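You operate a simulated robot arm through the tools that you are given. There is no shell and no other tool.

The job below is to be done with a simulated robot arm. You get a single attempt, and the scene is never put back.

Task
Run the job on the job card and wait till it stops.
Fine: set its length, direction and speed before you start; the counter is at zero already.

Only the result counts: the job must be done as asked and must still hold three seconds after the hand-in. Knocking over, shifting, dropping, spilling or breaking anything else fails it.

Robot
A 7-joint arm with a fingered hand, fixed in place. Base frame: the origin is on the floor under the middle of its stand, x ahead of it, y to its left, z up. Units: mm, degrees, N and s.
With the tool pointing down near the work surface it reaches from about 100 to 560 mm from the base axis. Its first joint turns from -115.0 to 115.0 degrees. Payload 3.1 kg.
Tool frame: the origin (TCP) lies between the finger pads and is the grasp point; the fingertips stand 22 mm ahead of it; z points along the fingers, y is the line along which they close. The gripper opens to 112 mm; its body begins 60 mm behind the TCP. The gripper is a hand of 3 fingers: y runs from the thumb to the fingers, the wrist lies at [0, 0, -218] in the tool frame, and closing takes about 1.5 s.
Orientation is told as [roll, pitch, yaw] about the base's x, y, z axes, in that order, counted from this pose: with the fingers straight down and closing along the base's y, the tool's x points along the base's -x, its y along +y and its z along -z.

Tools
- The arm moves only by the tool step_arm. Its argument "steps" is a list of rows, each an object of numbers (a shift or turn left out is 0, a gripper value left out holds the last): "ax", "ay", "az": the turn, a rotation vector about the tool's x, y, z in units of 5 degrees (1.0 is 5 degrees); "x", "y", "z": the shift along the tool's x, y, z in units of 20 mm (1.0 is 20 mm). In form: [{"ax": .., "ay": .., "az": .., "x": .., "y": .., "z": ..}, ...]. A call has 1 to 20 rows; each row shifts and turns the commanded pose from where the row before left it, along the tool's axes as they then stand. "fingers" is the closure in counts, from 0 (fully open) to 255 (shut), set as the call begins (left out, the last holds). A call with a number of a shift or a turn outside -1 to 1 is refused whole. Each row takes 0.2 s and may step no farther than 50 mm and 8.6 degrees from the row before; otherwise, or with a gripper value out of range, the whole call is refused. Where a pose cannot be reached the arm comes as near as it can. A force on the tool above 40 N (or 10 N above the force at the start of the call, whichever is more), or a blocked arm, ends the call early, and 0.2 s more pass. The fingers move at their own pace (about 108 mm/s each) and stop on an object; they squeeze with about 29 N. The grip force told is the motor's: it shows also when the fingers shut on nothing. Time passes only in rows, and 0.2 s behind the last, so rows that do not move let the fingers close. The reply holds the time, the measured pose of the TCP, the force on the tool along the base axes, the opening and the grip force, in the units named above and with some noise, with the torque about the TCP (base axes, N m) and any sound that the robot's microphone picked up.
- Cameras (640 x 400 px; columns grow to the right, rows downward): "scene" is fixed at [400.7, -499.5, 1684.3]; the picture's right is [0.92, 0.40, 0.00], its down [0.39, -0.88, -0.29] and it looks along [-0.12, 0.26, -0.96] (base axes); focal length 368 px, centre (320, 200). "wrist" rides on the gripper at [66, 3, -80] in the tool frame; the picture's right is [-0.05, 1.00, 0.00], its down [-0.77, -0.04, -0.64] and it looks along [-0.64, -0.03, 0.77] (tool axes); focal length 275 px, centre (320, 200). There is no depth. A picture from a camera that has moved, and an enlarged one, comes with that camera's place and axes in the base frame and with its lens.
- capture(camera): a new picture of that camera. It takes no simulated time.
- raise_lower(by): slides the trunk up (or, below 0, down) by that many mm; the arm rides with it, the base frame stays. It gives what a move gives, with no picture.
- set_fingers(finger1, finger2, thumb_bend): sets how far each is bent, from 0 (flat) to 100 (curled in); at 30 the hand is open as for a grip, at 70 the pads meet at the TCP. One left out holds its place. A second passes; each finger stops where it meets its share of the squeeze, and holds until it gets a number again. A gripper value or a shape takes the hand back. It gives what a move gives, with no picture; readings hold the bend of each and the force on the fingers (four entries, about 0 where the hand has none), thumb and palm.
- set_grasp(shape): the hand has 3 fingers and takes this shape, open, in about a second: jaw (thumb against the fingers, like two jaws); tri (thumb and two fingers); tip (a fingertip pinch); poke (one finger out to press); point (the index stretched); flat (the hand flat); cup (the hand cupped); fist (a fist). The gripper value then closes the fingers along that shape, each until it touches; the sizes above hold for jaw. It gives what a move gives, with no picture.
- inspect(camera, box): a new picture of the part [left, top, right, bottom] of that camera's present view, enlarged. It takes no simulated time.
- finish_job(): hands the job in; it is judged then, once.

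Places have to be worked out from the pictures, the camera data and where the tool is seen. Open the gripper and draw the arm clear of the work before you hand the job in, unless the task says otherwise.

The tools are called after "Request:" as name(argument=value, ...) on one line, values as JSON. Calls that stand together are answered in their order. step_arm: Moves the arm, as the interface text tells. Its arguments: {"type":"object","properties":{"steps":{"type":"array","items":{"type":"object","properties":{"ax":{"type":"number"},"ay":{"type":"number"},"az":{"type":"number"},"x":{"type":"number"},"y":{"type":"number"},"z":{"type":"number"}}}},"fingers":{"type":"number"}},"required":["steps"]} The other tools are called the same way: raise_lower (by) moves the trunk up or down; set_grasp (shape) gives the hand a shape; set_fingers (finger1, finger2, thumb_bend) moves the fingers one by one; capture (camera) takes a picture; inspect (camera, box) takes an enlarged picture of a part of a camera's view; finish_job () hands the job in.

At the start:

```text
clock: 0.0
eef_pos: [280.6, -264.1, 1239.0]
tcp_rot: [-0.1, 0.0, 0.0]
wrist_force: [0.4, -1.1, 0.2]
moment: [0.02, 0.02, -0.01]
gripper_width: 111.9
grip_force: 0.2
shape: jaw
bend: [30.0, 30.0, 30.0]
finger forces: [0.0, 0.0, 0.1, 0.0, 0.0, 0.0]
trunk travel left (down, up): [-900.0, 90.0]
```

scene: 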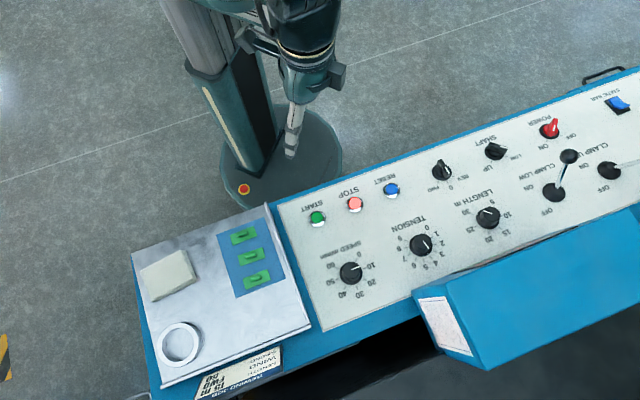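
wrist: 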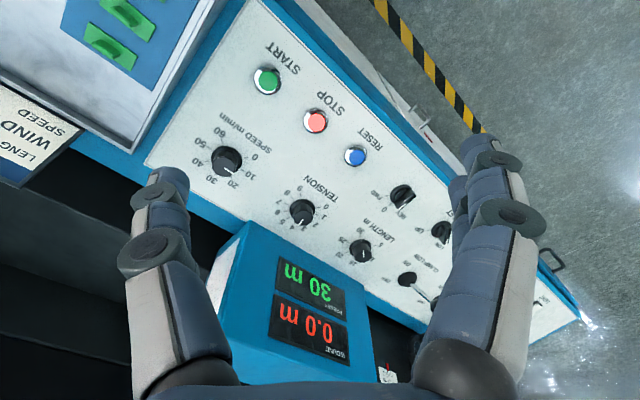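

I see a winding machine panel with START/STOP/RESET buttons, SPEED, TENSION, LENGTH knobs, REV/FWD selector, and a job card at the lower left. I'll enlarge the pictures to read the card and the settings.

Request:
inspect(camera="scene", box=[190, 330, 300, 400])

Request:
inspect(camera="scene", box=[290, 160, 450, 310])

Request:
inspect(camera="scene", box=[420, 80, 640, 240])

Request:
inspect(camera="wrist", box=[0, 70, 160, 200])

Request:
inspect(camera="wrist", box=[200, 120, 460, 380])

```text
5.71 times, centred on (245, 365) of scene
camera zoom: at [400.7, -499.5, 1684.3], right [0.92, 0.4, 0.0], down [0.39, -0.88, -0.29], along [-0.12, 0.26, -0.96], focal length 2102 px, centre (749, -743)
```

zoom: 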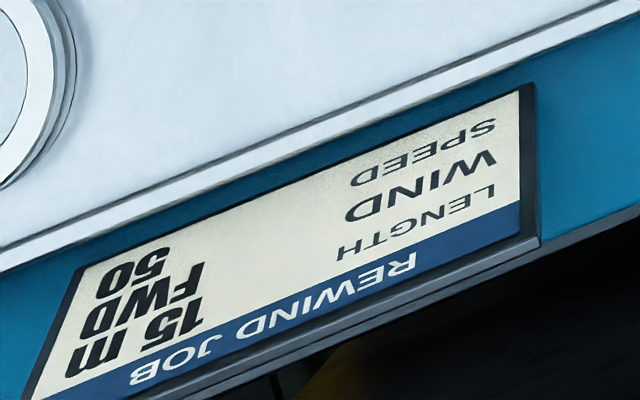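

```text
2.67 times, centred on (370, 235) of scene
camera zoom: at [400.7, -499.5, 1684.3], right [0.92, 0.4, 0.0], down [0.39, -0.88, -0.29], along [-0.12, 0.26, -0.96], focal length 981 px, centre (187, 107)
```

zoom: 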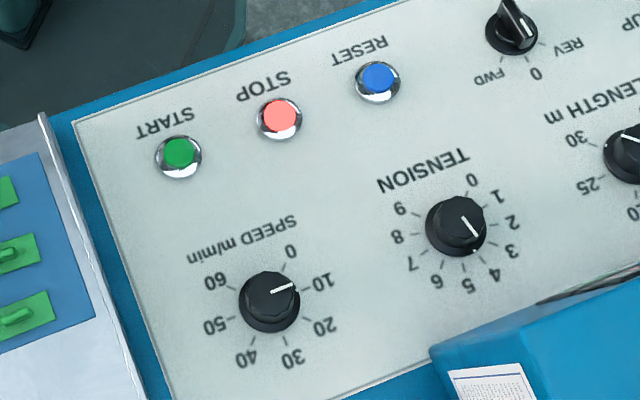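

```text
2.50 times, centred on (530, 160) of scene
camera zoom: at [400.7, -499.5, 1684.3], right [0.92, 0.4, 0.0], down [0.39, -0.88, -0.29], along [-0.12, 0.26, -0.96], focal length 919 px, centre (-205, 300)
```

zoom: 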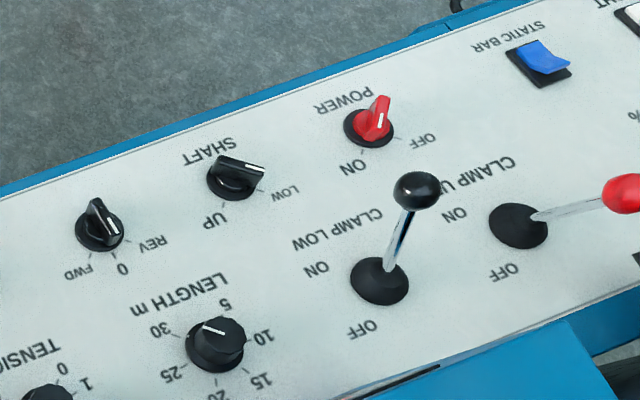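

```text
3.08 times, centred on (80, 135) of wrist
camera zoom: at [215.6, -261.5, 1320.4], right [0.05, 1.0, 0.0], down [0.77, -0.04, 0.64], along [0.64, -0.03, -0.77], focal length 847 px, centre (1058, 400)
```

zoom: 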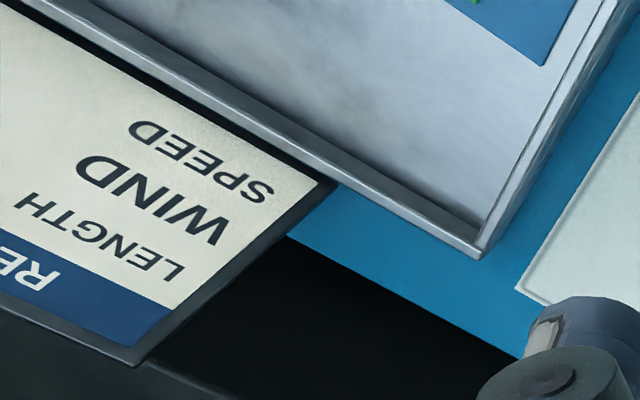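

```text
1.54 times, centred on (330, 250) of wrist
camera zoom: at [215.6, -261.5, 1320.4], right [0.05, 1.0, 0.0], down [0.77, -0.04, 0.64], along [0.64, -0.03, -0.77], focal length 424 px, centre (305, 123)
```

zoom: 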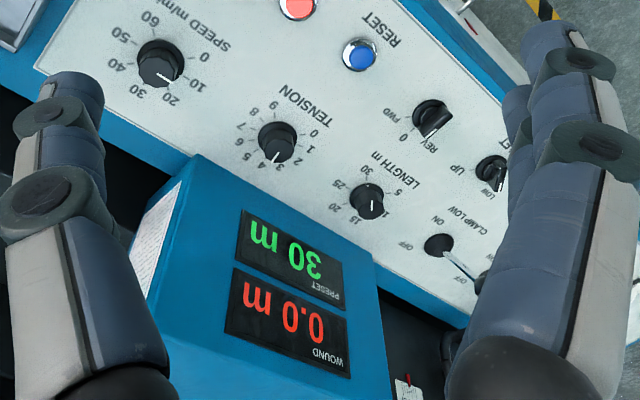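

The card reads LENGTH 15 m, WIND FWD, SPEED 50; the preset now shows 30 m, the speed is about 12, and the wind selector seems to be on REV. From the two cameras I judge the panel to be turned about 45° in the base frame (START ≈ [321,-334,950], SPEED ≈ [428,-411,967], LENGTH ≈ [638,-202,971], WIND ≈ [524,-133,949]). I yaw the tool 45° high above the panel so that it squares up, then look again.

Request:
step_arm(steps=[{"az": 1}, {"az": 1}, {"az": 1}, {"az": 1}, {"az": 1}, {"az": 1}, {"az": 1}, {"az": 1}, {"az": 1}, {}])

Request:
capture(camera="wrist")

Request:
capture(camera="scene")

```text
clock: 2.2
eef_pos: [280.1, -263.5, 1239.0]
tcp_rot: [-0.1, 0.1, -45.0]
wrist_force: [0.5, 0.2, 0.7]
moment: [0.0, 0.02, 0.0]
gripper_width: 111.9
grip_force: 0.2
shape: jaw
bend: [30.0, 30.0, 30.0]
finger forces: [0.0, 0.0, 0.0, 0.1, 0.0, 0.0]
trunk travel left (down, up): [-900.0, 90.0]
```

```text
taken
camera wrist: at [236.6, -215.0, 1319.7], right [0.74, 0.67, 0.0], down [0.52, -0.57, 0.64], along [0.43, -0.47, -0.77], focal length 275 px, centre (320, 200)
```

wrist: 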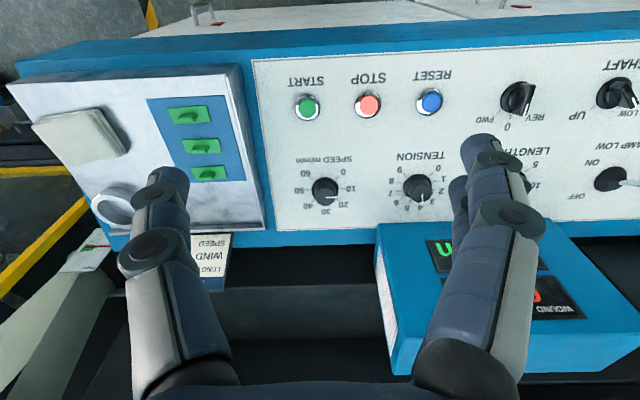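

```text
taken
```

scene: 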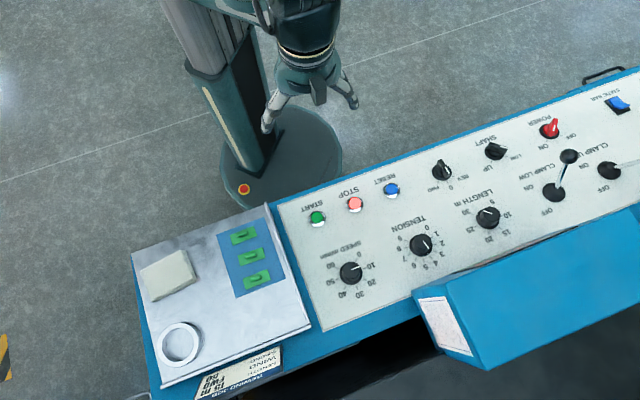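

The rows look parallel to the tool's y now, so the panel is turned 45°, and from corner points it slopes up away from the robot by about 10.8°. I tilt the tool to match the panel's normal and go to a hover about 90 mm above the SPEED knob to see it closely.

Request:
step_arm(steps=[{"ay": -1}, {"ay": -1}, {"ay": -0.16}, {"x": -0.7, "z": 0.95}, {"x": -0.7, "z": 0.95}, {"x": -0.7, "z": 0.95}, {"x": -0.7, "z": 0.95}, {"x": -0.7, "z": 0.95}, {"x": -0.7, "z": 0.95}, {"x": -0.7, "z": 0.95}, {"x": -0.7, "z": 0.95}, {"x": -0.7, "z": 0.95}, {"x": -0.7, "z": 0.95}, {"x": -0.7, "z": 0.95}, {}])

Request:
capture(camera="wrist")

Request:
capture(camera="scene")

```text
clock: 5.4
eef_pos: [418.8, -398.7, 1062.6]
tcp_rot: [-0.1, -10.8, -44.9]
wrist_force: [-0.8, 0.0, 0.3]
moment: [0.02, -0.02, -0.01]
gripper_width: 111.9
grip_force: 0.0
shape: jaw
bend: [30.0, 30.0, 30.0]
finger forces: [0.0, 0.1, 0.0, 0.1, 0.0, 0.1]
trunk travel left (down, up): [-900.0, 90.0]
```

```text
taken
camera wrist: at [364.5, -339.9, 1129.2], right [0.74, 0.67, 0.01], down [0.43, -0.48, 0.77], along [0.52, -0.56, -0.64], focal length 275 px, centre (320, 200)
```

wrist: 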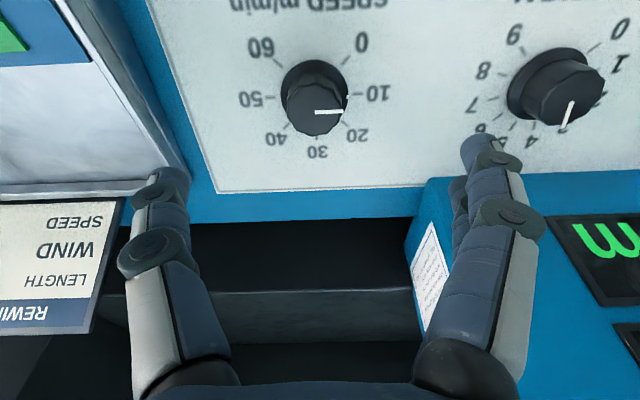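

```text
taken
```

scene: 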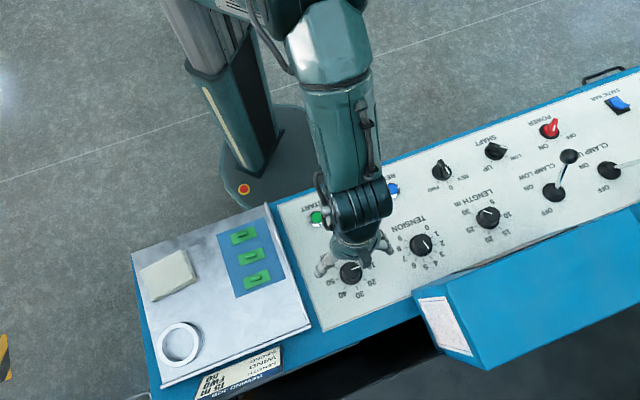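

The speed pointer lies along the 50–10 line, pointing at 10, so the dial has 45° per 10 and needs 180° clockwise. I zoom in on the knob to fix its centre and height.

Request:
inspect(camera="wrist", box=[230, 30, 400, 170])

Request:
inspect(camera="scene", box=[300, 180, 460, 330])

```text
2.86 times, centred on (315, 100) of wrist
camera zoom: at [364.5, -339.9, 1129.2], right [0.74, 0.67, 0.01], down [0.43, -0.48, 0.77], along [0.52, -0.56, -0.64], focal length 786 px, centre (334, 486)
```

zoom: 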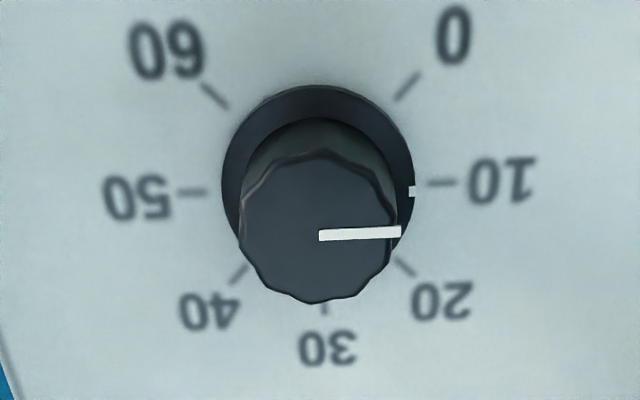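

```text
2.67 times, centred on (380, 255) of scene
camera zoom: at [400.7, -499.5, 1684.3], right [0.92, 0.4, 0.0], down [0.39, -0.88, -0.29], along [-0.12, 0.26, -0.96], focal length 981 px, centre (160, 53)
```

zoom: 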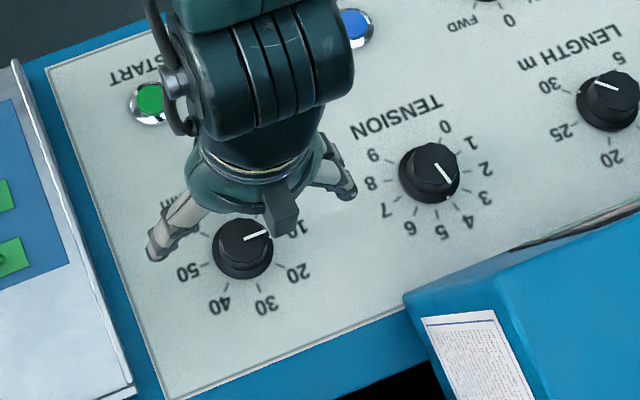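

The SPEED knob's axis sits at about (+3, -4) mm in the tool frame, with the panel ~104 mm ahead of the TCP; the knob is ~32 mm across and ~25 mm tall on a low skirt. I centre over it and test pre-rotating the hand by -90° while still hovering.

Request:
step_arm(steps=[{"x": 0.15, "y": -0.2}, {"az": -1}, {"az": -1}, {"az": -1}, {"az": -1}, {"az": -1}, {"az": -1}, {"az": -1}, {"az": -1}, {"az": -1}, {"az": -1}, {"az": -1}, {"az": -1}, {"az": -1}, {"az": -1}, {"az": -1}, {"az": -1}, {"az": -1}, {"az": -1}, {}])

Request:
capture(camera="wrist")

Request:
capture(camera="scene")

```text
clock: 9.6
eef_pos: [410.7, -399.7, 1062.2]
tcp_rot: [-10.8, 0.0, 45.1]
wrist_force: [-0.1, 0.4, -1.1]
moment: [-0.01, -0.04, 0.03]
gripper_width: 111.7
grip_force: 0.0
shape: jaw
bend: [30.0, 30.0, 30.0]
finger forces: [0.1, 0.1, 0.1, 0.0, 0.0, 0.1]
trunk travel left (down, up): [-900.0, 90.0]
```

```text
taken
camera wrist: at [352.7, -433.3, 1141.5], right [-0.66, 0.73, -0.19], down [0.49, 0.61, 0.63], along [0.57, 0.33, -0.75], focal length 275 px, centre (320, 200)
```

wrist: 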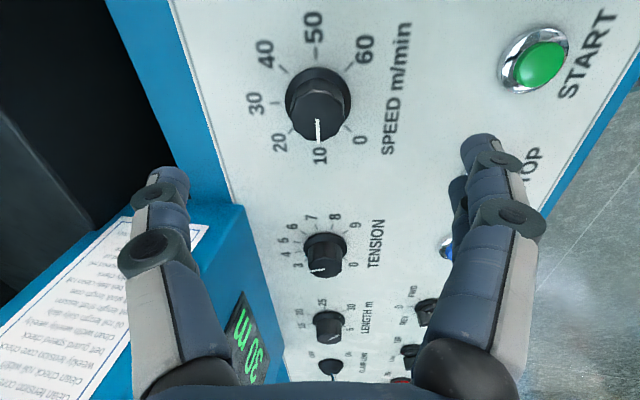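

```text
taken
```

scene: 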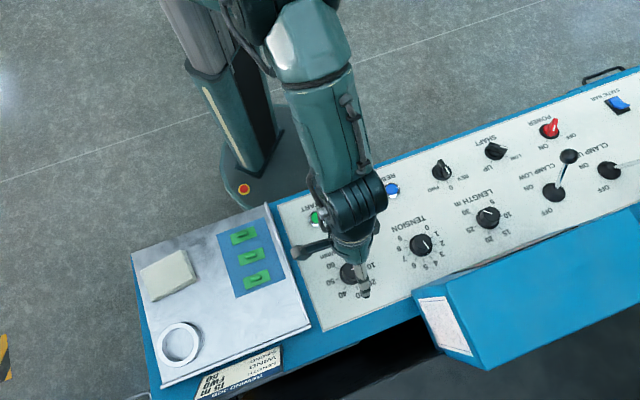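

The -90° pose is reached without trouble. I zoom in to check the centring of the knob from this side.

Request:
inspect(camera="wrist", box=[240, 30, 410, 170])

```text
2.86 times, centred on (325, 100) of wrist
camera zoom: at [352.7, -433.3, 1141.5], right [-0.66, 0.73, -0.19], down [0.49, 0.61, 0.63], along [0.57, 0.33, -0.75], focal length 786 px, centre (306, 486)
```

zoom: 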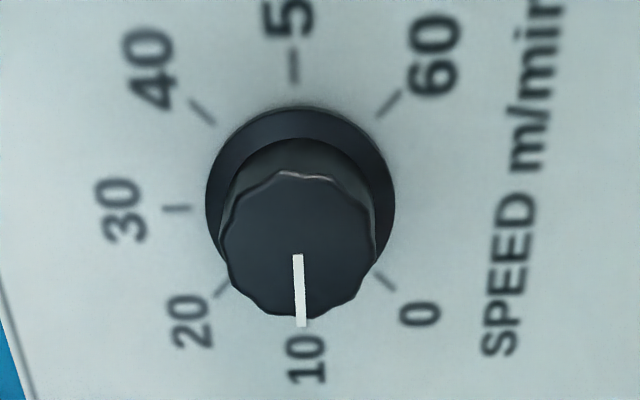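

The knob axis is within 2 mm of the TCP axis. I trim that and descend 72 mm so the fingertips end about 10 mm above the panel, around the knob.

Request:
step_arm(steps=[{"x": -0.045, "y": -0.09, "z": 0.9}, {"z": 0.9}, {"z": 0.9}, {"z": 0.9}, {}])

Request:
capture(camera="wrist")

```text
clock: 10.8
eef_pos: [423.2, -410.4, 990.9]
tcp_rot: [-10.7, 0.0, 45.1]
wrist_force: [-0.3, -0.3, -0.2]
moment: [0.02, 0.03, 0.01]
gripper_width: 111.9
grip_force: 0.1
shape: jaw
bend: [30.0, 30.0, 30.0]
finger forces: [0.0, 0.1, 0.0, 0.1, 0.0, 0.0]
trunk travel left (down, up): [-900.0, 90.0]
```

```text
taken
camera wrist: at [364.1, -444.6, 1069.1], right [-0.66, 0.73, -0.19], down [0.48, 0.61, 0.63], along [0.57, 0.33, -0.75], focal length 275 px, centre (320, 200)
```

wrist: 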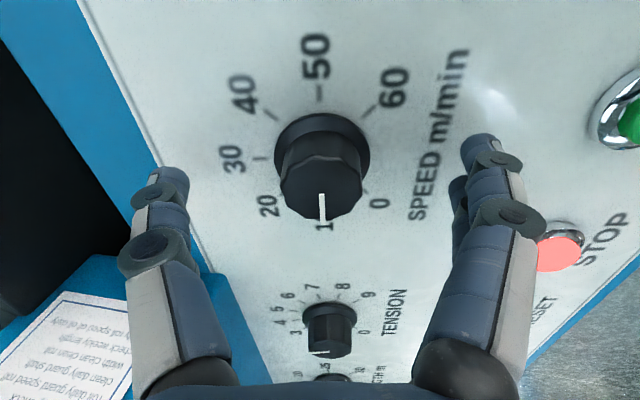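

The knob is centred between thumb and fingers, its top about 7 mm ahead of the TCP as intended. Now I close the hand on it.

Request:
step_arm(steps=[{}, {}, {}, {}, {}, {}, {}, {}], fingers=255)

Request:
capture(camera="wrist")

```text
clock: 12.6
eef_pos: [422.7, -411.5, 990.8]
tcp_rot: [-10.8, 0.0, 45.1]
wrist_force: [-1.6, -1.5, -1.2]
moment: [0.01, 0.04, -0.01]
gripper_width: 25.3
grip_force: 29.2
shape: jaw
bend: [73.0, 73.0, 70.0]
finger forces: [13.2, 13.6, 0.0, 0.0, 25.8, 0.0]
trunk travel left (down, up): [-900.0, 90.0]
```

```text
taken
camera wrist: at [364.0, -445.1, 1069.0], right [-0.66, 0.73, -0.19], down [0.49, 0.6, 0.63], along [0.57, 0.33, -0.75], focal length 275 px, centre (320, 200)
```

wrist: 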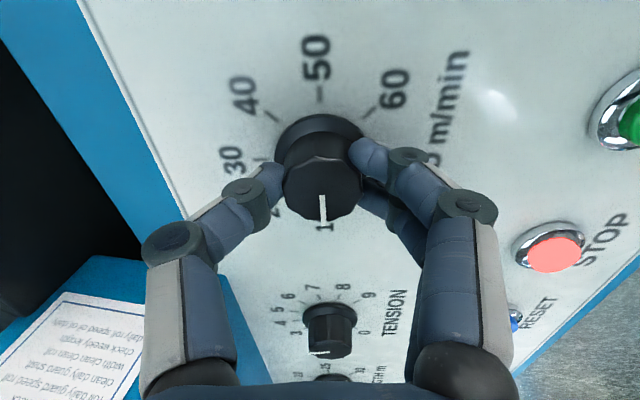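

The knob is held (29 N, forces balanced between thumb and fingers). I turn the hand +90° (clockwise seen from above) and check.

Request:
step_arm(steps=[{"az": 1}, {"az": 1}, {"az": 1}, {"az": 1}, {"az": 1}, {"az": 1}, {"az": 1}, {"az": 1}, {"az": 1}, {"az": 1}, {"az": 1}, {"az": 1}, {"az": 1}, {"az": 1}, {"az": 1}, {"az": 1}, {"az": 1}, {"az": 1}, {}])

Request:
capture(camera="wrist")

```text
clock: 16.6
eef_pos: [421.0, -409.7, 991.2]
tcp_rot: [0.0, -10.6, -45.0]
wrist_force: [-11.9, 10.7, -23.2]
moment: [0.13, 0.28, 0.03]
gripper_width: 23.3
grip_force: 28.7
shape: jaw
bend: [72.0, 73.0, 70.0]
finger forces: [15.4, 11.9, 0.0, 0.1, 27.5, 0.1]
trunk travel left (down, up): [-900.0, 90.0]
```

```text
taken
camera wrist: at [368.3, -350.4, 1058.9], right [0.74, 0.67, 0.01], down [0.43, -0.48, 0.77], along [0.52, -0.56, -0.64], focal length 275 px, centre (320, 200)
```

wrist: 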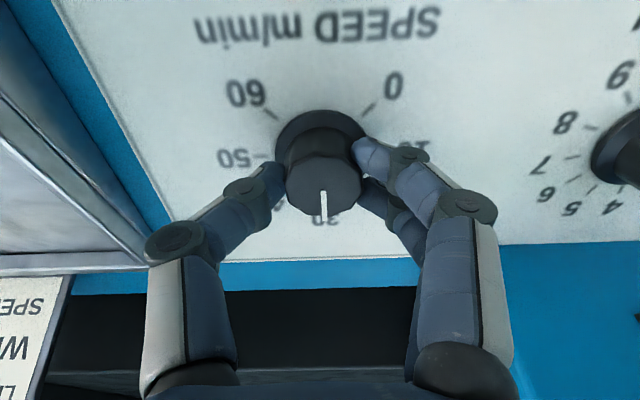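

The pointer followed and now shows 30, but some strain (about 28 N) has built up. I open the fingers a little to relieve it before going on.

Request:
step_arm(steps=[{}, {}, {}, {}], fingers=110)

Request:
inspect(camera="wrist", box=[220, 80, 420, 240])

```text
clock: 17.6
eef_pos: [423.8, -410.5, 991.3]
tcp_rot: [0.0, -10.9, -44.8]
wrist_force: [-0.5, 0.0, 0.7]
moment: [-0.03, 0.0, -0.02]
gripper_width: 63.0
grip_force: 0.1
shape: jaw
bend: [72.0, 72.0, 70.0]
finger forces: [0.0, 0.1, 0.0, 0.1, 0.0, 0.0]
trunk travel left (down, up): [-900.0, 90.0]
```

```text
2.50 times, centred on (320, 160) of wrist
camera zoom: at [369.1, -351.3, 1059.4], right [0.74, 0.67, 0.01], down [0.43, -0.48, 0.77], along [0.52, -0.56, -0.64], focal length 688 px, centre (320, 300)
```

zoom: 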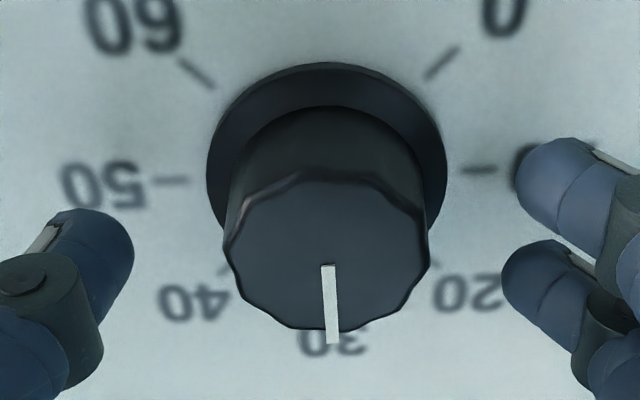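

The knob sits exactly at 30 and the strain is gone. I trim the centring by about 1.5 mm, re-grip and turn the next 90° towards 50.

Request:
step_arm(steps=[{"x": 0.08, "y": 0.03}, {}, {}, {}, {}, {}, {}], fingers=110)

Request:
step_arm(steps=[{}, {}, {}, {}, {}, {}], fingers=255)

Request:
step_arm(steps=[{"az": 1}, {"az": 1}, {"az": 1}, {"az": 1}, {"az": 1}, {"az": 1}, {"az": 1}, {"az": 1}, {"az": 1}, {}])

Request:
capture(camera="wrist")

```text
clock: 19.2
eef_pos: [422.2, -409.0, 992.1]
tcp_rot: [-0.1, -10.8, -44.9]
wrist_force: [0.3, -0.9, 0.6]
moment: [-0.03, -0.01, 0.02]
gripper_width: 63.1
grip_force: 0.1
shape: jaw
bend: [72.0, 72.0, 70.0]
finger forces: [0.1, 0.1, 0.0, 0.1, 0.0, 0.0]
trunk travel left (down, up): [-900.0, 90.0]
```

```text
clock: 20.6
eef_pos: [422.4, -407.8, 991.1]
tcp_rot: [0.0, -10.7, -44.9]
wrist_force: [-1.5, 1.6, -3.9]
moment: [0.01, 0.01, 0.0]
gripper_width: 25.2
grip_force: 29.2
shape: jaw
bend: [73.0, 73.0, 70.0]
finger forces: [12.9, 13.4, 0.0, 0.1, 26.3, 0.0]
trunk travel left (down, up): [-900.0, 90.0]
```

```text
clock: 22.8
eef_pos: [422.1, -407.9, 991.9]
tcp_rot: [7.6, -7.5, -90.5]
wrist_force: [1.4, 5.9, -3.8]
moment: [0.1, 0.01, 0.03]
gripper_width: 25.2
grip_force: 29.6
shape: jaw
bend: [73.0, 73.0, 70.0]
finger forces: [15.1, 13.8, 0.0, 0.0, 26.9, 0.0]
trunk travel left (down, up): [-900.0, 90.0]
```

```text
taken
camera wrist: at [416.6, -331.4, 1062.9], right [0.99, -0.04, 0.14], down [-0.13, -0.68, 0.72], along [0.07, -0.73, -0.68], focal length 275 px, centre (320, 200)
```

wrist: 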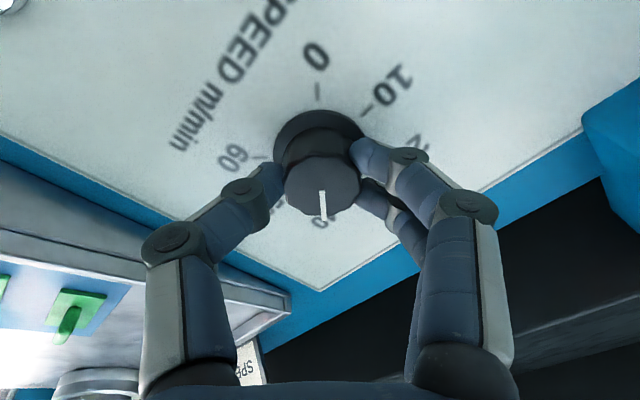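

Turning smoothly, pointer at about 40 with low force. I continue the last 45° to 50.

Request:
step_arm(steps=[{"az": 1}, {"az": 1}, {"az": 1}, {"az": 1}, {"az": 1}, {"az": 1}, {"az": 1}, {"az": 1}, {"az": 1}, {}])

Request:
capture(camera="wrist")

Request:
inspect(camera="scene", box=[300, 180, 460, 330])

```text
clock: 25.0
eef_pos: [424.2, -407.8, 991.8]
tcp_rot: [10.8, -0.2, -134.9]
wrist_force: [9.2, 6.5, -3.4]
moment: [0.11, -0.11, 0.06]
gripper_width: 25.0
grip_force: 29.3
shape: jaw
bend: [73.0, 73.0, 70.0]
finger forces: [16.2, 13.8, 0.0, 0.1, 26.9, 0.0]
trunk travel left (down, up): [-900.0, 90.0]
```

```text
taken
camera wrist: at [462.7, -352.3, 1071.8], right [0.66, -0.73, 0.19], down [-0.65, -0.44, 0.62], along [-0.37, -0.53, -0.76], focal length 275 px, centre (320, 200)
```

wrist: 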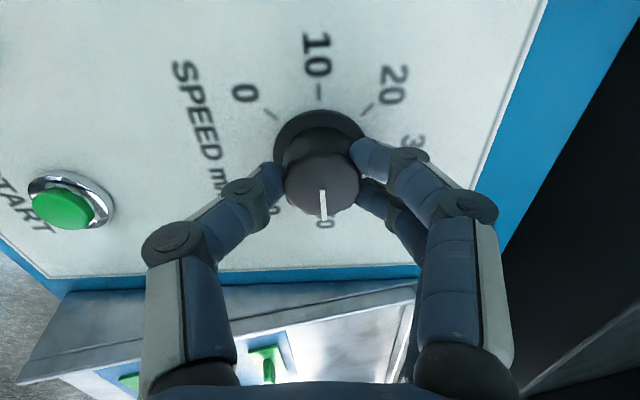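

```text
2.67 times, centred on (380, 255) of scene
camera zoom: at [400.7, -499.5, 1684.3], right [0.92, 0.4, 0.0], down [0.39, -0.88, -0.29], along [-0.12, 0.26, -0.96], focal length 981 px, centre (160, 53)
```

zoom: 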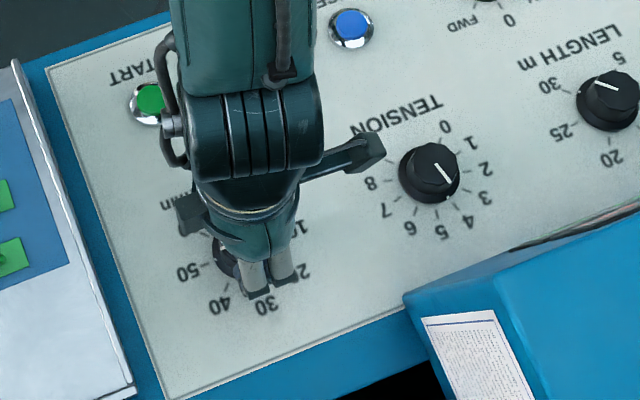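

The pointer lies in line with 50. I open the fingers, lift straight off by about 80 mm, and check.

Request:
step_arm(steps=[{}, {}, {}, {}, {}, {}], fingers=60)

Request:
step_arm(steps=[{"z": -1}, {"z": -1}, {"z": -1}, {"z": -1}, {}])

Request:
capture(camera="wrist")

Request:
inspect(camera="wrist", box=[240, 30, 410, 170])

```text
clock: 26.4
eef_pos: [421.2, -408.0, 993.4]
tcp_rot: [10.8, 0.0, -135.0]
wrist_force: [-0.7, 0.3, 0.0]
moment: [-0.01, 0.0, 0.02]
gripper_width: 85.1
grip_force: 0.0
shape: jaw
bend: [63.0, 63.0, 59.0]
finger forces: [0.0, 0.0, 0.0, 0.1, 0.0, 0.0]
trunk travel left (down, up): [-900.0, 90.0]
```

```text
clock: 27.6
eef_pos: [409.6, -398.4, 1073.1]
tcp_rot: [10.6, 0.0, -134.9]
wrist_force: [0.1, -0.4, -0.3]
moment: [-0.01, 0.0, -0.02]
gripper_width: 85.6
grip_force: 0.0
shape: jaw
bend: [62.0, 62.0, 59.0]
finger forces: [0.0, 0.0, 0.0, 0.1, 0.0, 0.0]
trunk travel left (down, up): [-900.0, 90.0]
```

```text
taken
camera wrist: at [449.2, -342.4, 1152.8], right [0.66, -0.73, 0.19], down [-0.65, -0.44, 0.62], along [-0.37, -0.53, -0.76], focal length 275 px, centre (320, 200)
```

wrist: 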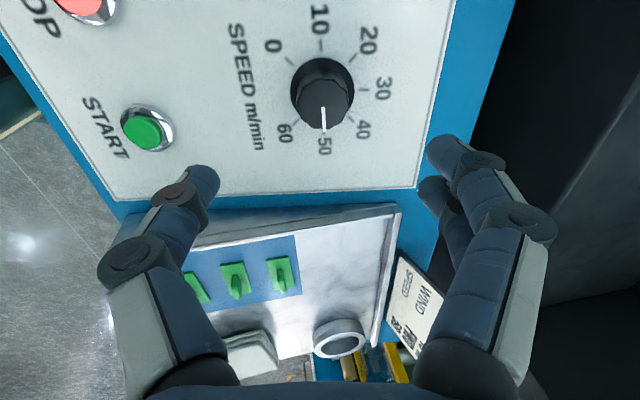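

```text
2.86 times, centred on (325, 100) of wrist
camera zoom: at [449.2, -342.4, 1152.8], right [0.66, -0.73, 0.19], down [-0.65, -0.44, 0.62], along [-0.37, -0.53, -0.76], focal length 786 px, centre (306, 486)
```

zoom: 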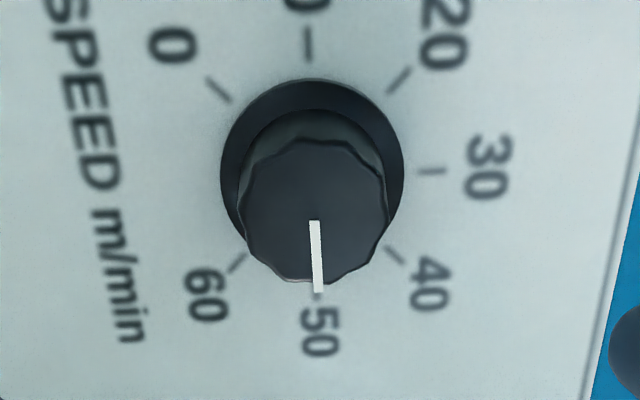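

SPEED reads 50. Next I rotate the hand back to the neutral yaw, then travel along the panel at this height to hover over LENGTH (e ≈ 308 mm along the row), watching whether the arm reaches.

Request:
step_arm(steps=[{"az": -1}, {"az": -1}, {"az": -1}, {"az": -1}, {"az": -1}, {"az": -1}, {"az": -1}, {"az": -1}, {"az": -1}, {"az": -1}, {"az": -1}, {"az": -1}, {"az": -1}, {"az": -1}, {"az": -1}, {"az": -1}, {"az": -1}, {"az": -1}, {}])

Request:
step_arm(steps=[{"y": 1, "z": -0.5}, {"y": 1, "z": -0.5}, {"y": 1}, {"y": 1}, {"y": 1}, {"y": 1}, {"y": 1}, {"y": 1}, {"y": 1}, {"y": 1}, {"y": 1}, {"y": 1}, {}])

Request:
capture(camera="wrist")

Request:
capture(camera="scene")

```text
clock: 31.6
eef_pos: [410.0, -397.8, 1070.1]
tcp_rot: [0.0, -10.8, -44.7]
wrist_force: [0.1, 0.0, -0.4]
moment: [-0.02, -0.02, 0.0]
gripper_width: 85.4
grip_force: 0.0
shape: jaw
bend: [62.0, 62.0, 59.0]
finger forces: [0.0, 0.1, 0.0, 0.0, 0.0, 0.0]
trunk travel left (down, up): [-900.0, 90.0]
```

```text
clock: 34.4
eef_pos: [578.6, -226.3, 1091.2]
tcp_rot: [-0.1, -10.8, -44.9]
wrist_force: [0.7, 0.2, 0.0]
moment: [0.01, 0.02, 0.02]
gripper_width: 85.4
grip_force: 0.1
shape: jaw
bend: [62.0, 62.0, 59.0]
finger forces: [0.1, 0.0, 0.0, 0.1, 0.1, 0.1]
trunk travel left (down, up): [-900.0, 90.0]
```

```text
taken
camera wrist: at [525.2, -166.7, 1158.1], right [0.74, 0.67, 0.01], down [0.43, -0.48, 0.77], along [0.52, -0.56, -0.64], focal length 275 px, centre (320, 200)
```

wrist: 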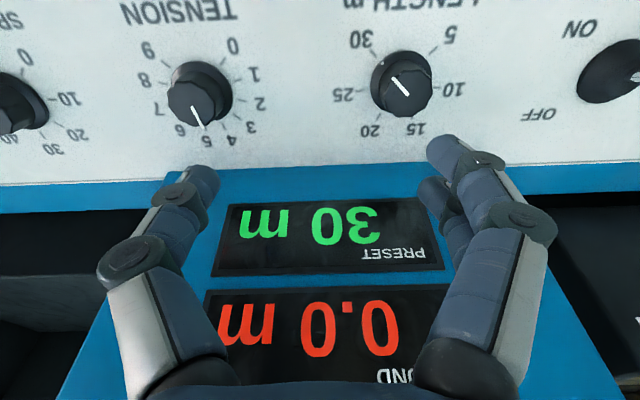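

```text
taken
```

scene: 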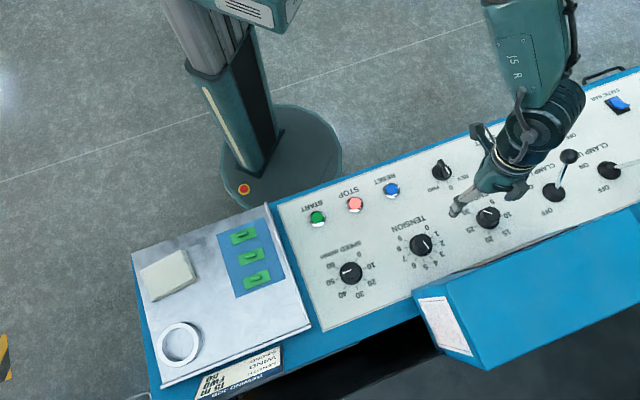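

The arm follows with no reach problem (TCP at n≈569, e≈249). I go on 58 mm to be over LENGTH.

Request:
step_arm(steps=[{"y": 0.97}, {"y": 0.97}, {"y": 0.97}, {}])

Request:
capture(camera="wrist")

Request:
inspect(camera="wrist", box=[220, 10, 420, 150])

```text
clock: 35.4
eef_pos: [617.2, -184.8, 1091.0]
tcp_rot: [0.0, -10.8, -44.9]
wrist_force: [0.6, 0.0, 0.6]
moment: [0.01, 0.02, -0.02]
gripper_width: 85.6
grip_force: 0.1
shape: jaw
bend: [62.0, 62.0, 59.0]
finger forces: [0.0, 0.0, 0.0, 0.1, 0.0, 0.0]
trunk travel left (down, up): [-900.0, 90.0]
```

```text
taken
camera wrist: at [563.7, -125.6, 1158.3], right [0.74, 0.67, 0.01], down [0.43, -0.48, 0.77], along [0.52, -0.56, -0.64], focal length 275 px, centre (320, 200)
```

wrist: 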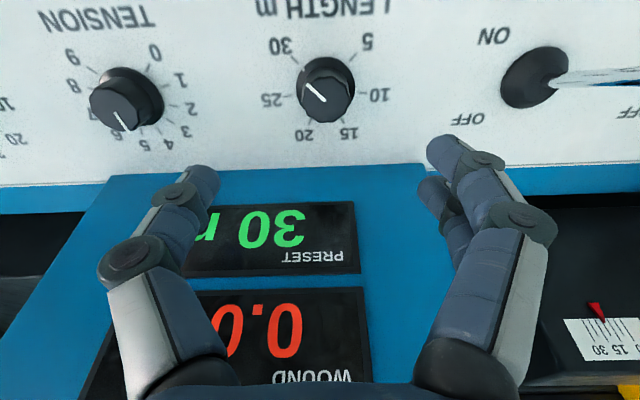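

```text
2.86 times, centred on (320, 80) of wrist
camera zoom: at [563.7, -125.6, 1158.3], right [0.74, 0.67, 0.01], down [0.43, -0.48, 0.77], along [0.52, -0.56, -0.64], focal length 786 px, centre (320, 543)
```

zoom: 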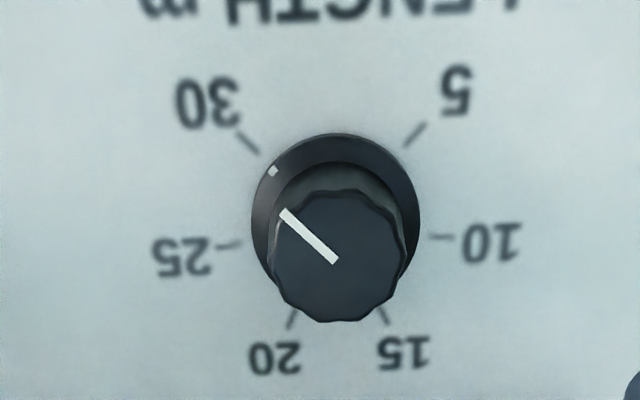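

LENGTH's dial has 54° per step, pointer on 30 (display 30 m), so it needs 162° anticlockwise. Comparing the last two views, the display box's face rises nearly vertically at n≈665, only ~70 mm beyond the knob, so I'll use two strokes of 81° kept within ±40° of neutral. First I centre and pre-rotate +40.5° at hover.

Request:
step_arm(steps=[{"x": -0.195, "y": 0.19}, {"az": 1}, {"az": 1}, {"az": 1}, {"az": 1}, {"az": 1}, {"az": 1}, {"az": 1}, {"az": 1}, {"az": 0.1}, {}])

Request:
capture(camera="wrist")

Request:
inspect(camera="wrist", box=[220, 10, 420, 150])

Request:
inspect(camera="scene", box=[400, 60, 640, 260])

```text
clock: 37.8
eef_pos: [625.6, -184.2, 1091.6]
tcp_rot: [7.1, -8.2, -86.0]
wrist_force: [0.7, -0.2, 1.1]
moment: [0.02, -0.02, -0.03]
gripper_width: 85.6
grip_force: 0.1
shape: jaw
bend: [62.0, 62.0, 59.0]
finger forces: [0.0, 0.2, 0.0, 0.0, 0.0, 0.0]
trunk travel left (down, up): [-900.0, 90.0]
```

```text
taken
camera wrist: at [613.3, -107.7, 1161.6], right [0.99, 0.04, 0.13], down [-0.07, -0.68, 0.73], along [0.12, -0.73, -0.67], focal length 275 px, centre (320, 200)
```

wrist: 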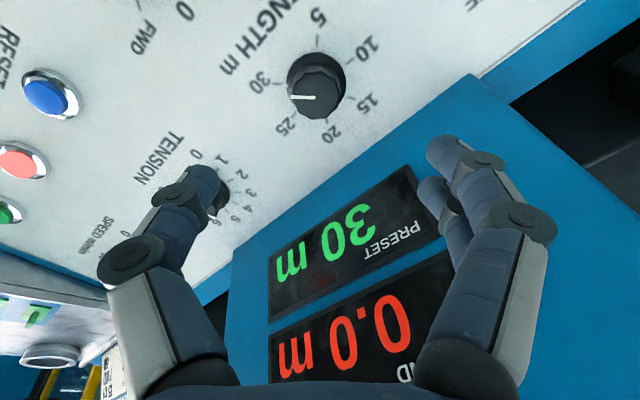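

```text
2.86 times, centred on (320, 80) of wrist
camera zoom: at [613.3, -107.7, 1161.6], right [0.99, 0.04, 0.13], down [-0.07, -0.68, 0.73], along [0.12, -0.73, -0.67], focal length 786 px, centre (320, 543)
```

zoom: 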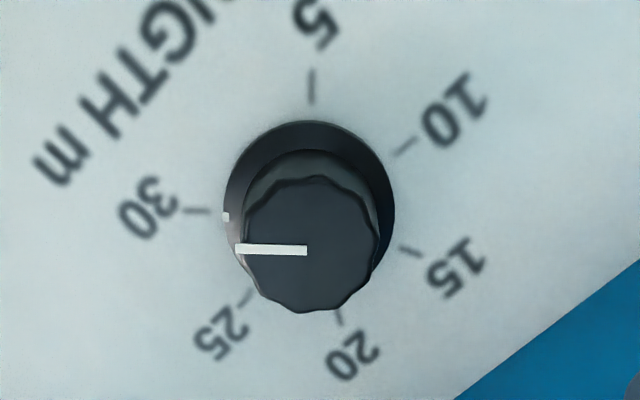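

```text
2.00 times, centred on (520, 160) of scene
camera zoom: at [400.7, -499.5, 1684.3], right [0.92, 0.4, 0.0], down [0.39, -0.88, -0.29], along [-0.12, 0.26, -0.96], focal length 736 px, centre (-80, 280)
```

zoom: 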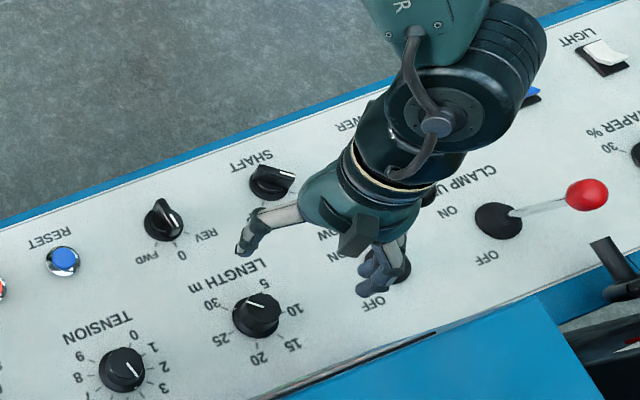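

From the six tick marks the knob axis is at tool (0, -3.3) with the panel ~135 mm ahead. I trim y and descend 62 mm, then check again before going lower.

Request:
step_arm(steps=[{"y": -0.16}, {"z": 0.8}, {"z": 0.8}, {"z": 0.8}, {"z": 0.7}, {}])

Request:
capture(camera="wrist")

Request:
inspect(camera="wrist", box=[220, 60, 420, 200])

```text
clock: 39.2
eef_pos: [629.5, -189.9, 1028.5]
tcp_rot: [7.2, -8.2, -85.9]
wrist_force: [0.4, 0.3, 1.1]
moment: [0.03, 0.01, -0.02]
gripper_width: 85.5
grip_force: 0.1
shape: jaw
bend: [62.0, 62.0, 59.0]
finger forces: [0.0, 0.0, 0.0, 0.0, 0.0, 0.1]
trunk travel left (down, up): [-900.0, 90.0]
```

```text
taken
camera wrist: at [617.4, -114.8, 1099.7], right [0.99, 0.04, 0.13], down [-0.07, -0.68, 0.73], along [0.12, -0.73, -0.67], focal length 275 px, centre (320, 200)
```

wrist: 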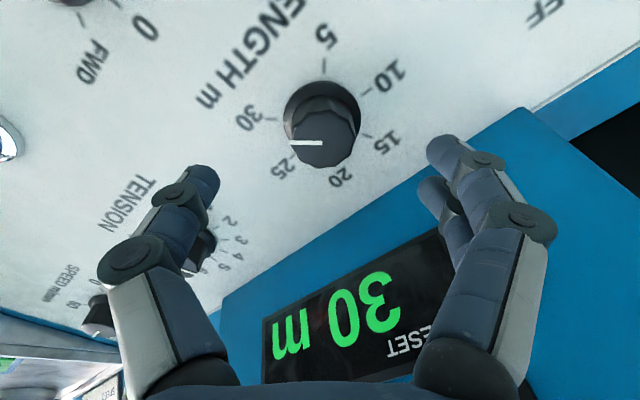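

```text
2.86 times, centred on (320, 130) of wrist
camera zoom: at [617.4, -114.8, 1099.7], right [0.99, 0.04, 0.13], down [-0.07, -0.68, 0.73], along [0.12, -0.73, -0.67], focal length 786 px, centre (320, 400)
```

zoom: 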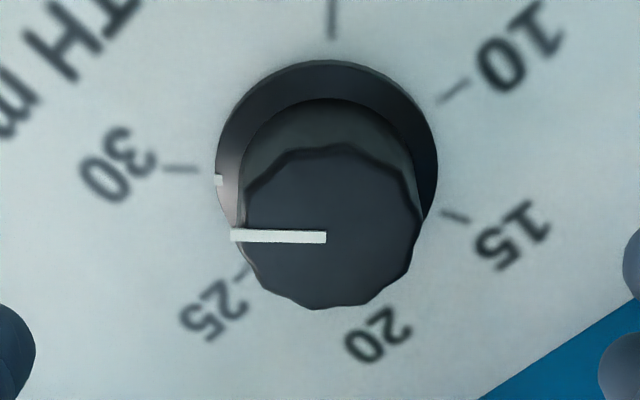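

Centred within about 1 mm. I go down the remaining 40 mm so that the fingertips are ~10 mm above the panel, then close on the knob.

Request:
step_arm(steps=[{"y": 0.05, "z": 0.7}, {"z": 0.7}, {"z": 0.6}, {}])

Request:
step_arm(steps=[{}, {}, {}, {}, {}, {}, {}], fingers=255)

Request:
capture(camera="wrist")

Request:
inspect(camera="scene", box=[400, 60, 640, 260])

```text
clock: 40.2
eef_pos: [635.9, -197.3, 991.1]
tcp_rot: [7.0, -8.2, -85.9]
wrist_force: [-0.5, 1.1, 0.2]
moment: [0.01, 0.04, -0.01]
gripper_width: 85.4
grip_force: 0.0
shape: jaw
bend: [62.0, 62.0, 59.0]
finger forces: [0.1, 0.0, 0.0, 0.1, 0.1, 0.0]
trunk travel left (down, up): [-900.0, 90.0]
```

```text
clock: 41.8
eef_pos: [635.2, -197.0, 990.6]
tcp_rot: [7.1, -8.2, -85.8]
wrist_force: [-0.8, 0.7, -1.9]
moment: [0.0, 0.03, 0.01]
gripper_width: 25.4
grip_force: 29.1
shape: jaw
bend: [73.0, 73.0, 70.0]
finger forces: [14.0, 13.6, 0.1, 0.0, 26.7, 0.1]
trunk travel left (down, up): [-900.0, 90.0]
```

```text
taken
camera wrist: at [624.3, -120.6, 1061.0], right [0.99, 0.04, 0.13], down [-0.07, -0.68, 0.73], along [0.12, -0.73, -0.67], focal length 275 px, centre (320, 200)
```

wrist: 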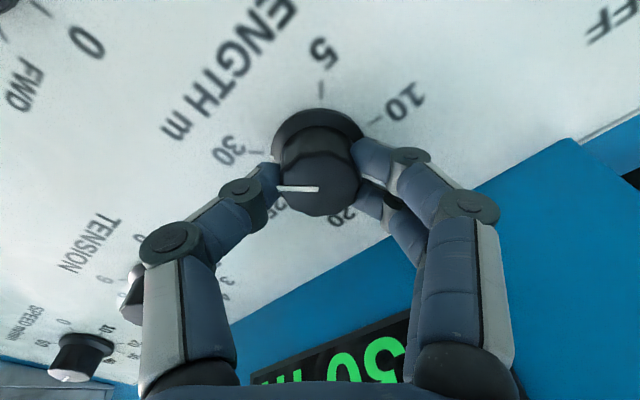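

```text
2.00 times, centred on (520, 160) of scene
camera zoom: at [400.7, -499.5, 1684.3], right [0.92, 0.4, 0.0], down [0.39, -0.88, -0.29], along [-0.12, 0.26, -0.96], focal length 736 px, centre (-80, 280)
```

zoom: 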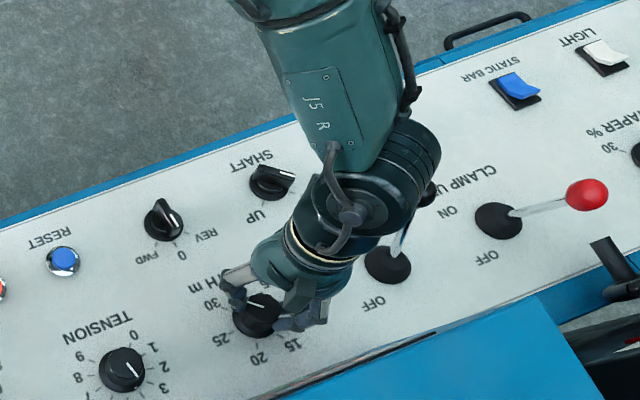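

Good hold on LENGTH, forces balanced. I turn -81° (anticlockwise), about halfway from 30 to 15.

Request:
step_arm(steps=[{"az": -1}, {"az": -1}, {"az": -1}, {"az": -1}, {"az": -1}, {"az": -1}, {"az": -1}, {"az": -1}, {"az": -1}, {"az": -1}, {"az": -1}, {"az": -1}, {"az": -1}, {"az": -1}, {"az": -1}, {"az": -1}, {"az": -0.2}, {}])

Request:
capture(camera="wrist")

```text
clock: 45.6
eef_pos: [635.9, -196.1, 990.6]
tcp_rot: [-7.1, -8.3, -3.9]
wrist_force: [-0.6, 4.0, 1.6]
moment: [0.15, 0.02, 0.01]
gripper_width: 25.0
grip_force: 28.9
shape: jaw
bend: [73.0, 73.0, 70.0]
finger forces: [15.6, 16.8, 0.0, 0.0, 26.7, 0.1]
trunk travel left (down, up): [-900.0, 90.0]
```

```text
taken
camera wrist: at [560.7, -178.5, 1059.8], right [0.13, 0.98, -0.12], down [0.67, 0.0, 0.74], along [0.73, -0.17, -0.66], focal length 275 px, centre (320, 200)
```

wrist: 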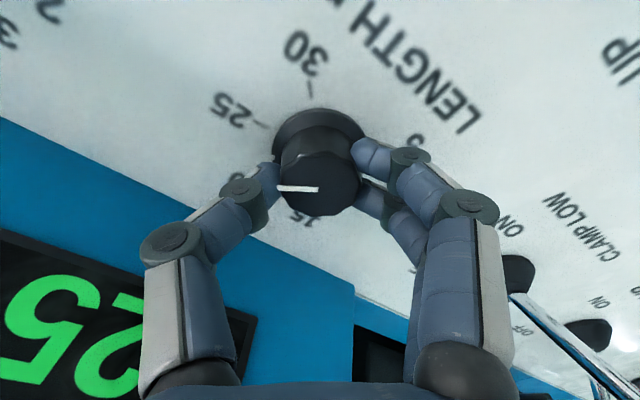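

The display now reads 25 m and the pointer is between 20 and 25. I open the fingers, swing the hand back +81° around the knob, and look before the second stroke.

Request:
step_arm(steps=[{}, {}, {}, {}, {}], fingers=60)

Request:
step_arm(steps=[{"az": 1}, {"az": 1}, {"az": 1}, {"az": 1}, {"az": 1}, {"az": 1}, {"az": 1}, {"az": 1}, {"az": 1}, {"az": 1}, {"az": 1}, {"az": 1}, {"az": 1}, {"az": 1}, {"az": 1}, {"az": 1}, {"az": 0.2}, {}])

Request:
capture(camera="wrist")

Request:
inspect(camera="wrist", box=[220, 80, 420, 220])

```text
clock: 46.8
eef_pos: [635.6, -196.6, 989.3]
tcp_rot: [-7.2, -8.1, -3.9]
wrist_force: [-0.3, 0.0, -0.6]
moment: [-0.01, -0.03, -0.04]
gripper_width: 85.4
grip_force: 0.0
shape: jaw
bend: [63.0, 63.0, 59.0]
finger forces: [0.1, 0.0, 0.0, 0.0, 0.0, 0.0]
trunk travel left (down, up): [-900.0, 90.0]
```

```text
clock: 50.6
eef_pos: [635.6, -197.4, 990.3]
tcp_rot: [7.1, -8.1, -86.0]
wrist_force: [-0.1, 0.5, 0.2]
moment: [-0.02, 0.03, -0.04]
gripper_width: 85.3
grip_force: 0.0
shape: jaw
bend: [63.0, 63.0, 59.0]
finger forces: [0.0, 0.1, 0.0, 0.0, 0.1, 0.0]
trunk travel left (down, up): [-900.0, 90.0]
```

```text
taken
camera wrist: at [624.6, -120.7, 1060.8], right [0.99, 0.04, 0.13], down [-0.07, -0.68, 0.73], along [0.12, -0.73, -0.67], focal length 275 px, centre (320, 200)
```

wrist: 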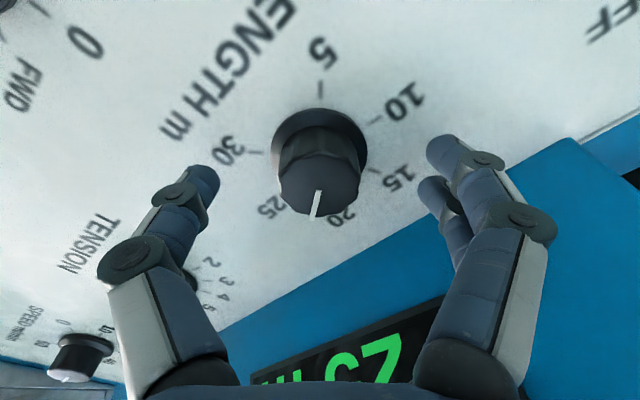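

```text
2.86 times, centred on (320, 150) of wrist
camera zoom: at [624.6, -120.7, 1060.8], right [0.99, 0.04, 0.13], down [-0.07, -0.68, 0.73], along [0.12, -0.73, -0.67], focal length 786 px, centre (320, 343)
```

zoom: 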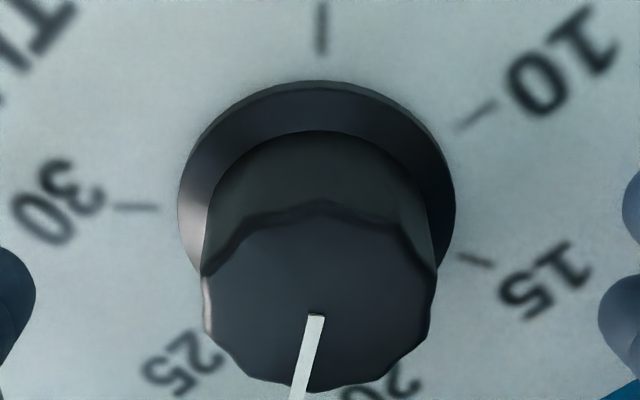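

The pointer stays midway between 25 and 20 (no detent). I re-grip and make the second -81° stroke.

Request:
step_arm(steps=[{}, {}, {}, {}, {}, {}, {}], fingers=255)

Request:
step_arm(steps=[{"az": -1}, {"az": -1}, {"az": -1}, {"az": -1}, {"az": -1}, {"az": -1}, {"az": -1}, {"az": -1}, {"az": -1}, {"az": -1}, {"az": -1}, {"az": -1}, {"az": -1}, {"az": -1}, {"az": -1}, {"az": -1}, {"az": -0.2}, {}])

Request:
capture(camera="wrist")

```text
clock: 52.2
eef_pos: [637.7, -197.6, 991.0]
tcp_rot: [7.0, -8.1, -86.1]
wrist_force: [0.4, -1.5, -1.7]
moment: [0.01, -0.02, -0.01]
gripper_width: 25.6
grip_force: 29.1
shape: jaw
bend: [73.0, 73.0, 70.0]
finger forces: [13.3, 13.0, 0.1, 0.1, 26.1, 0.0]
trunk travel left (down, up): [-900.0, 90.0]
```

```text
clock: 56.0
eef_pos: [636.8, -196.5, 990.9]
tcp_rot: [-7.2, -8.0, -3.9]
wrist_force: [2.2, 4.3, -1.4]
moment: [0.17, -0.04, 0.02]
gripper_width: 25.5
grip_force: 28.9
shape: jaw
bend: [73.0, 73.0, 70.0]
finger forces: [15.3, 15.2, 0.0, 0.0, 25.5, 0.1]
trunk travel left (down, up): [-900.0, 90.0]
```

```text
taken
camera wrist: at [561.5, -178.6, 1059.9], right [0.13, 0.98, -0.12], down [0.68, 0.0, 0.74], along [0.73, -0.17, -0.67], focal length 275 px, centre (320, 200)
```

wrist: 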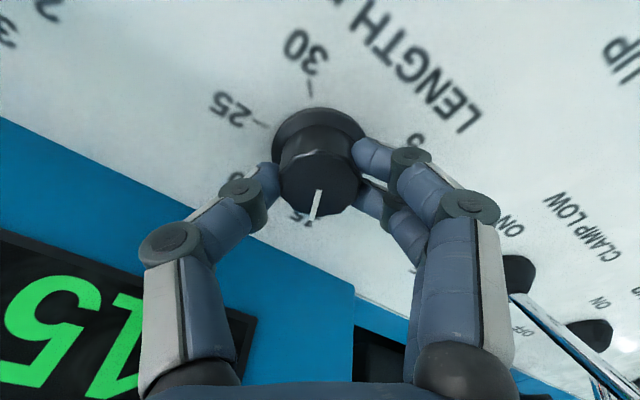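

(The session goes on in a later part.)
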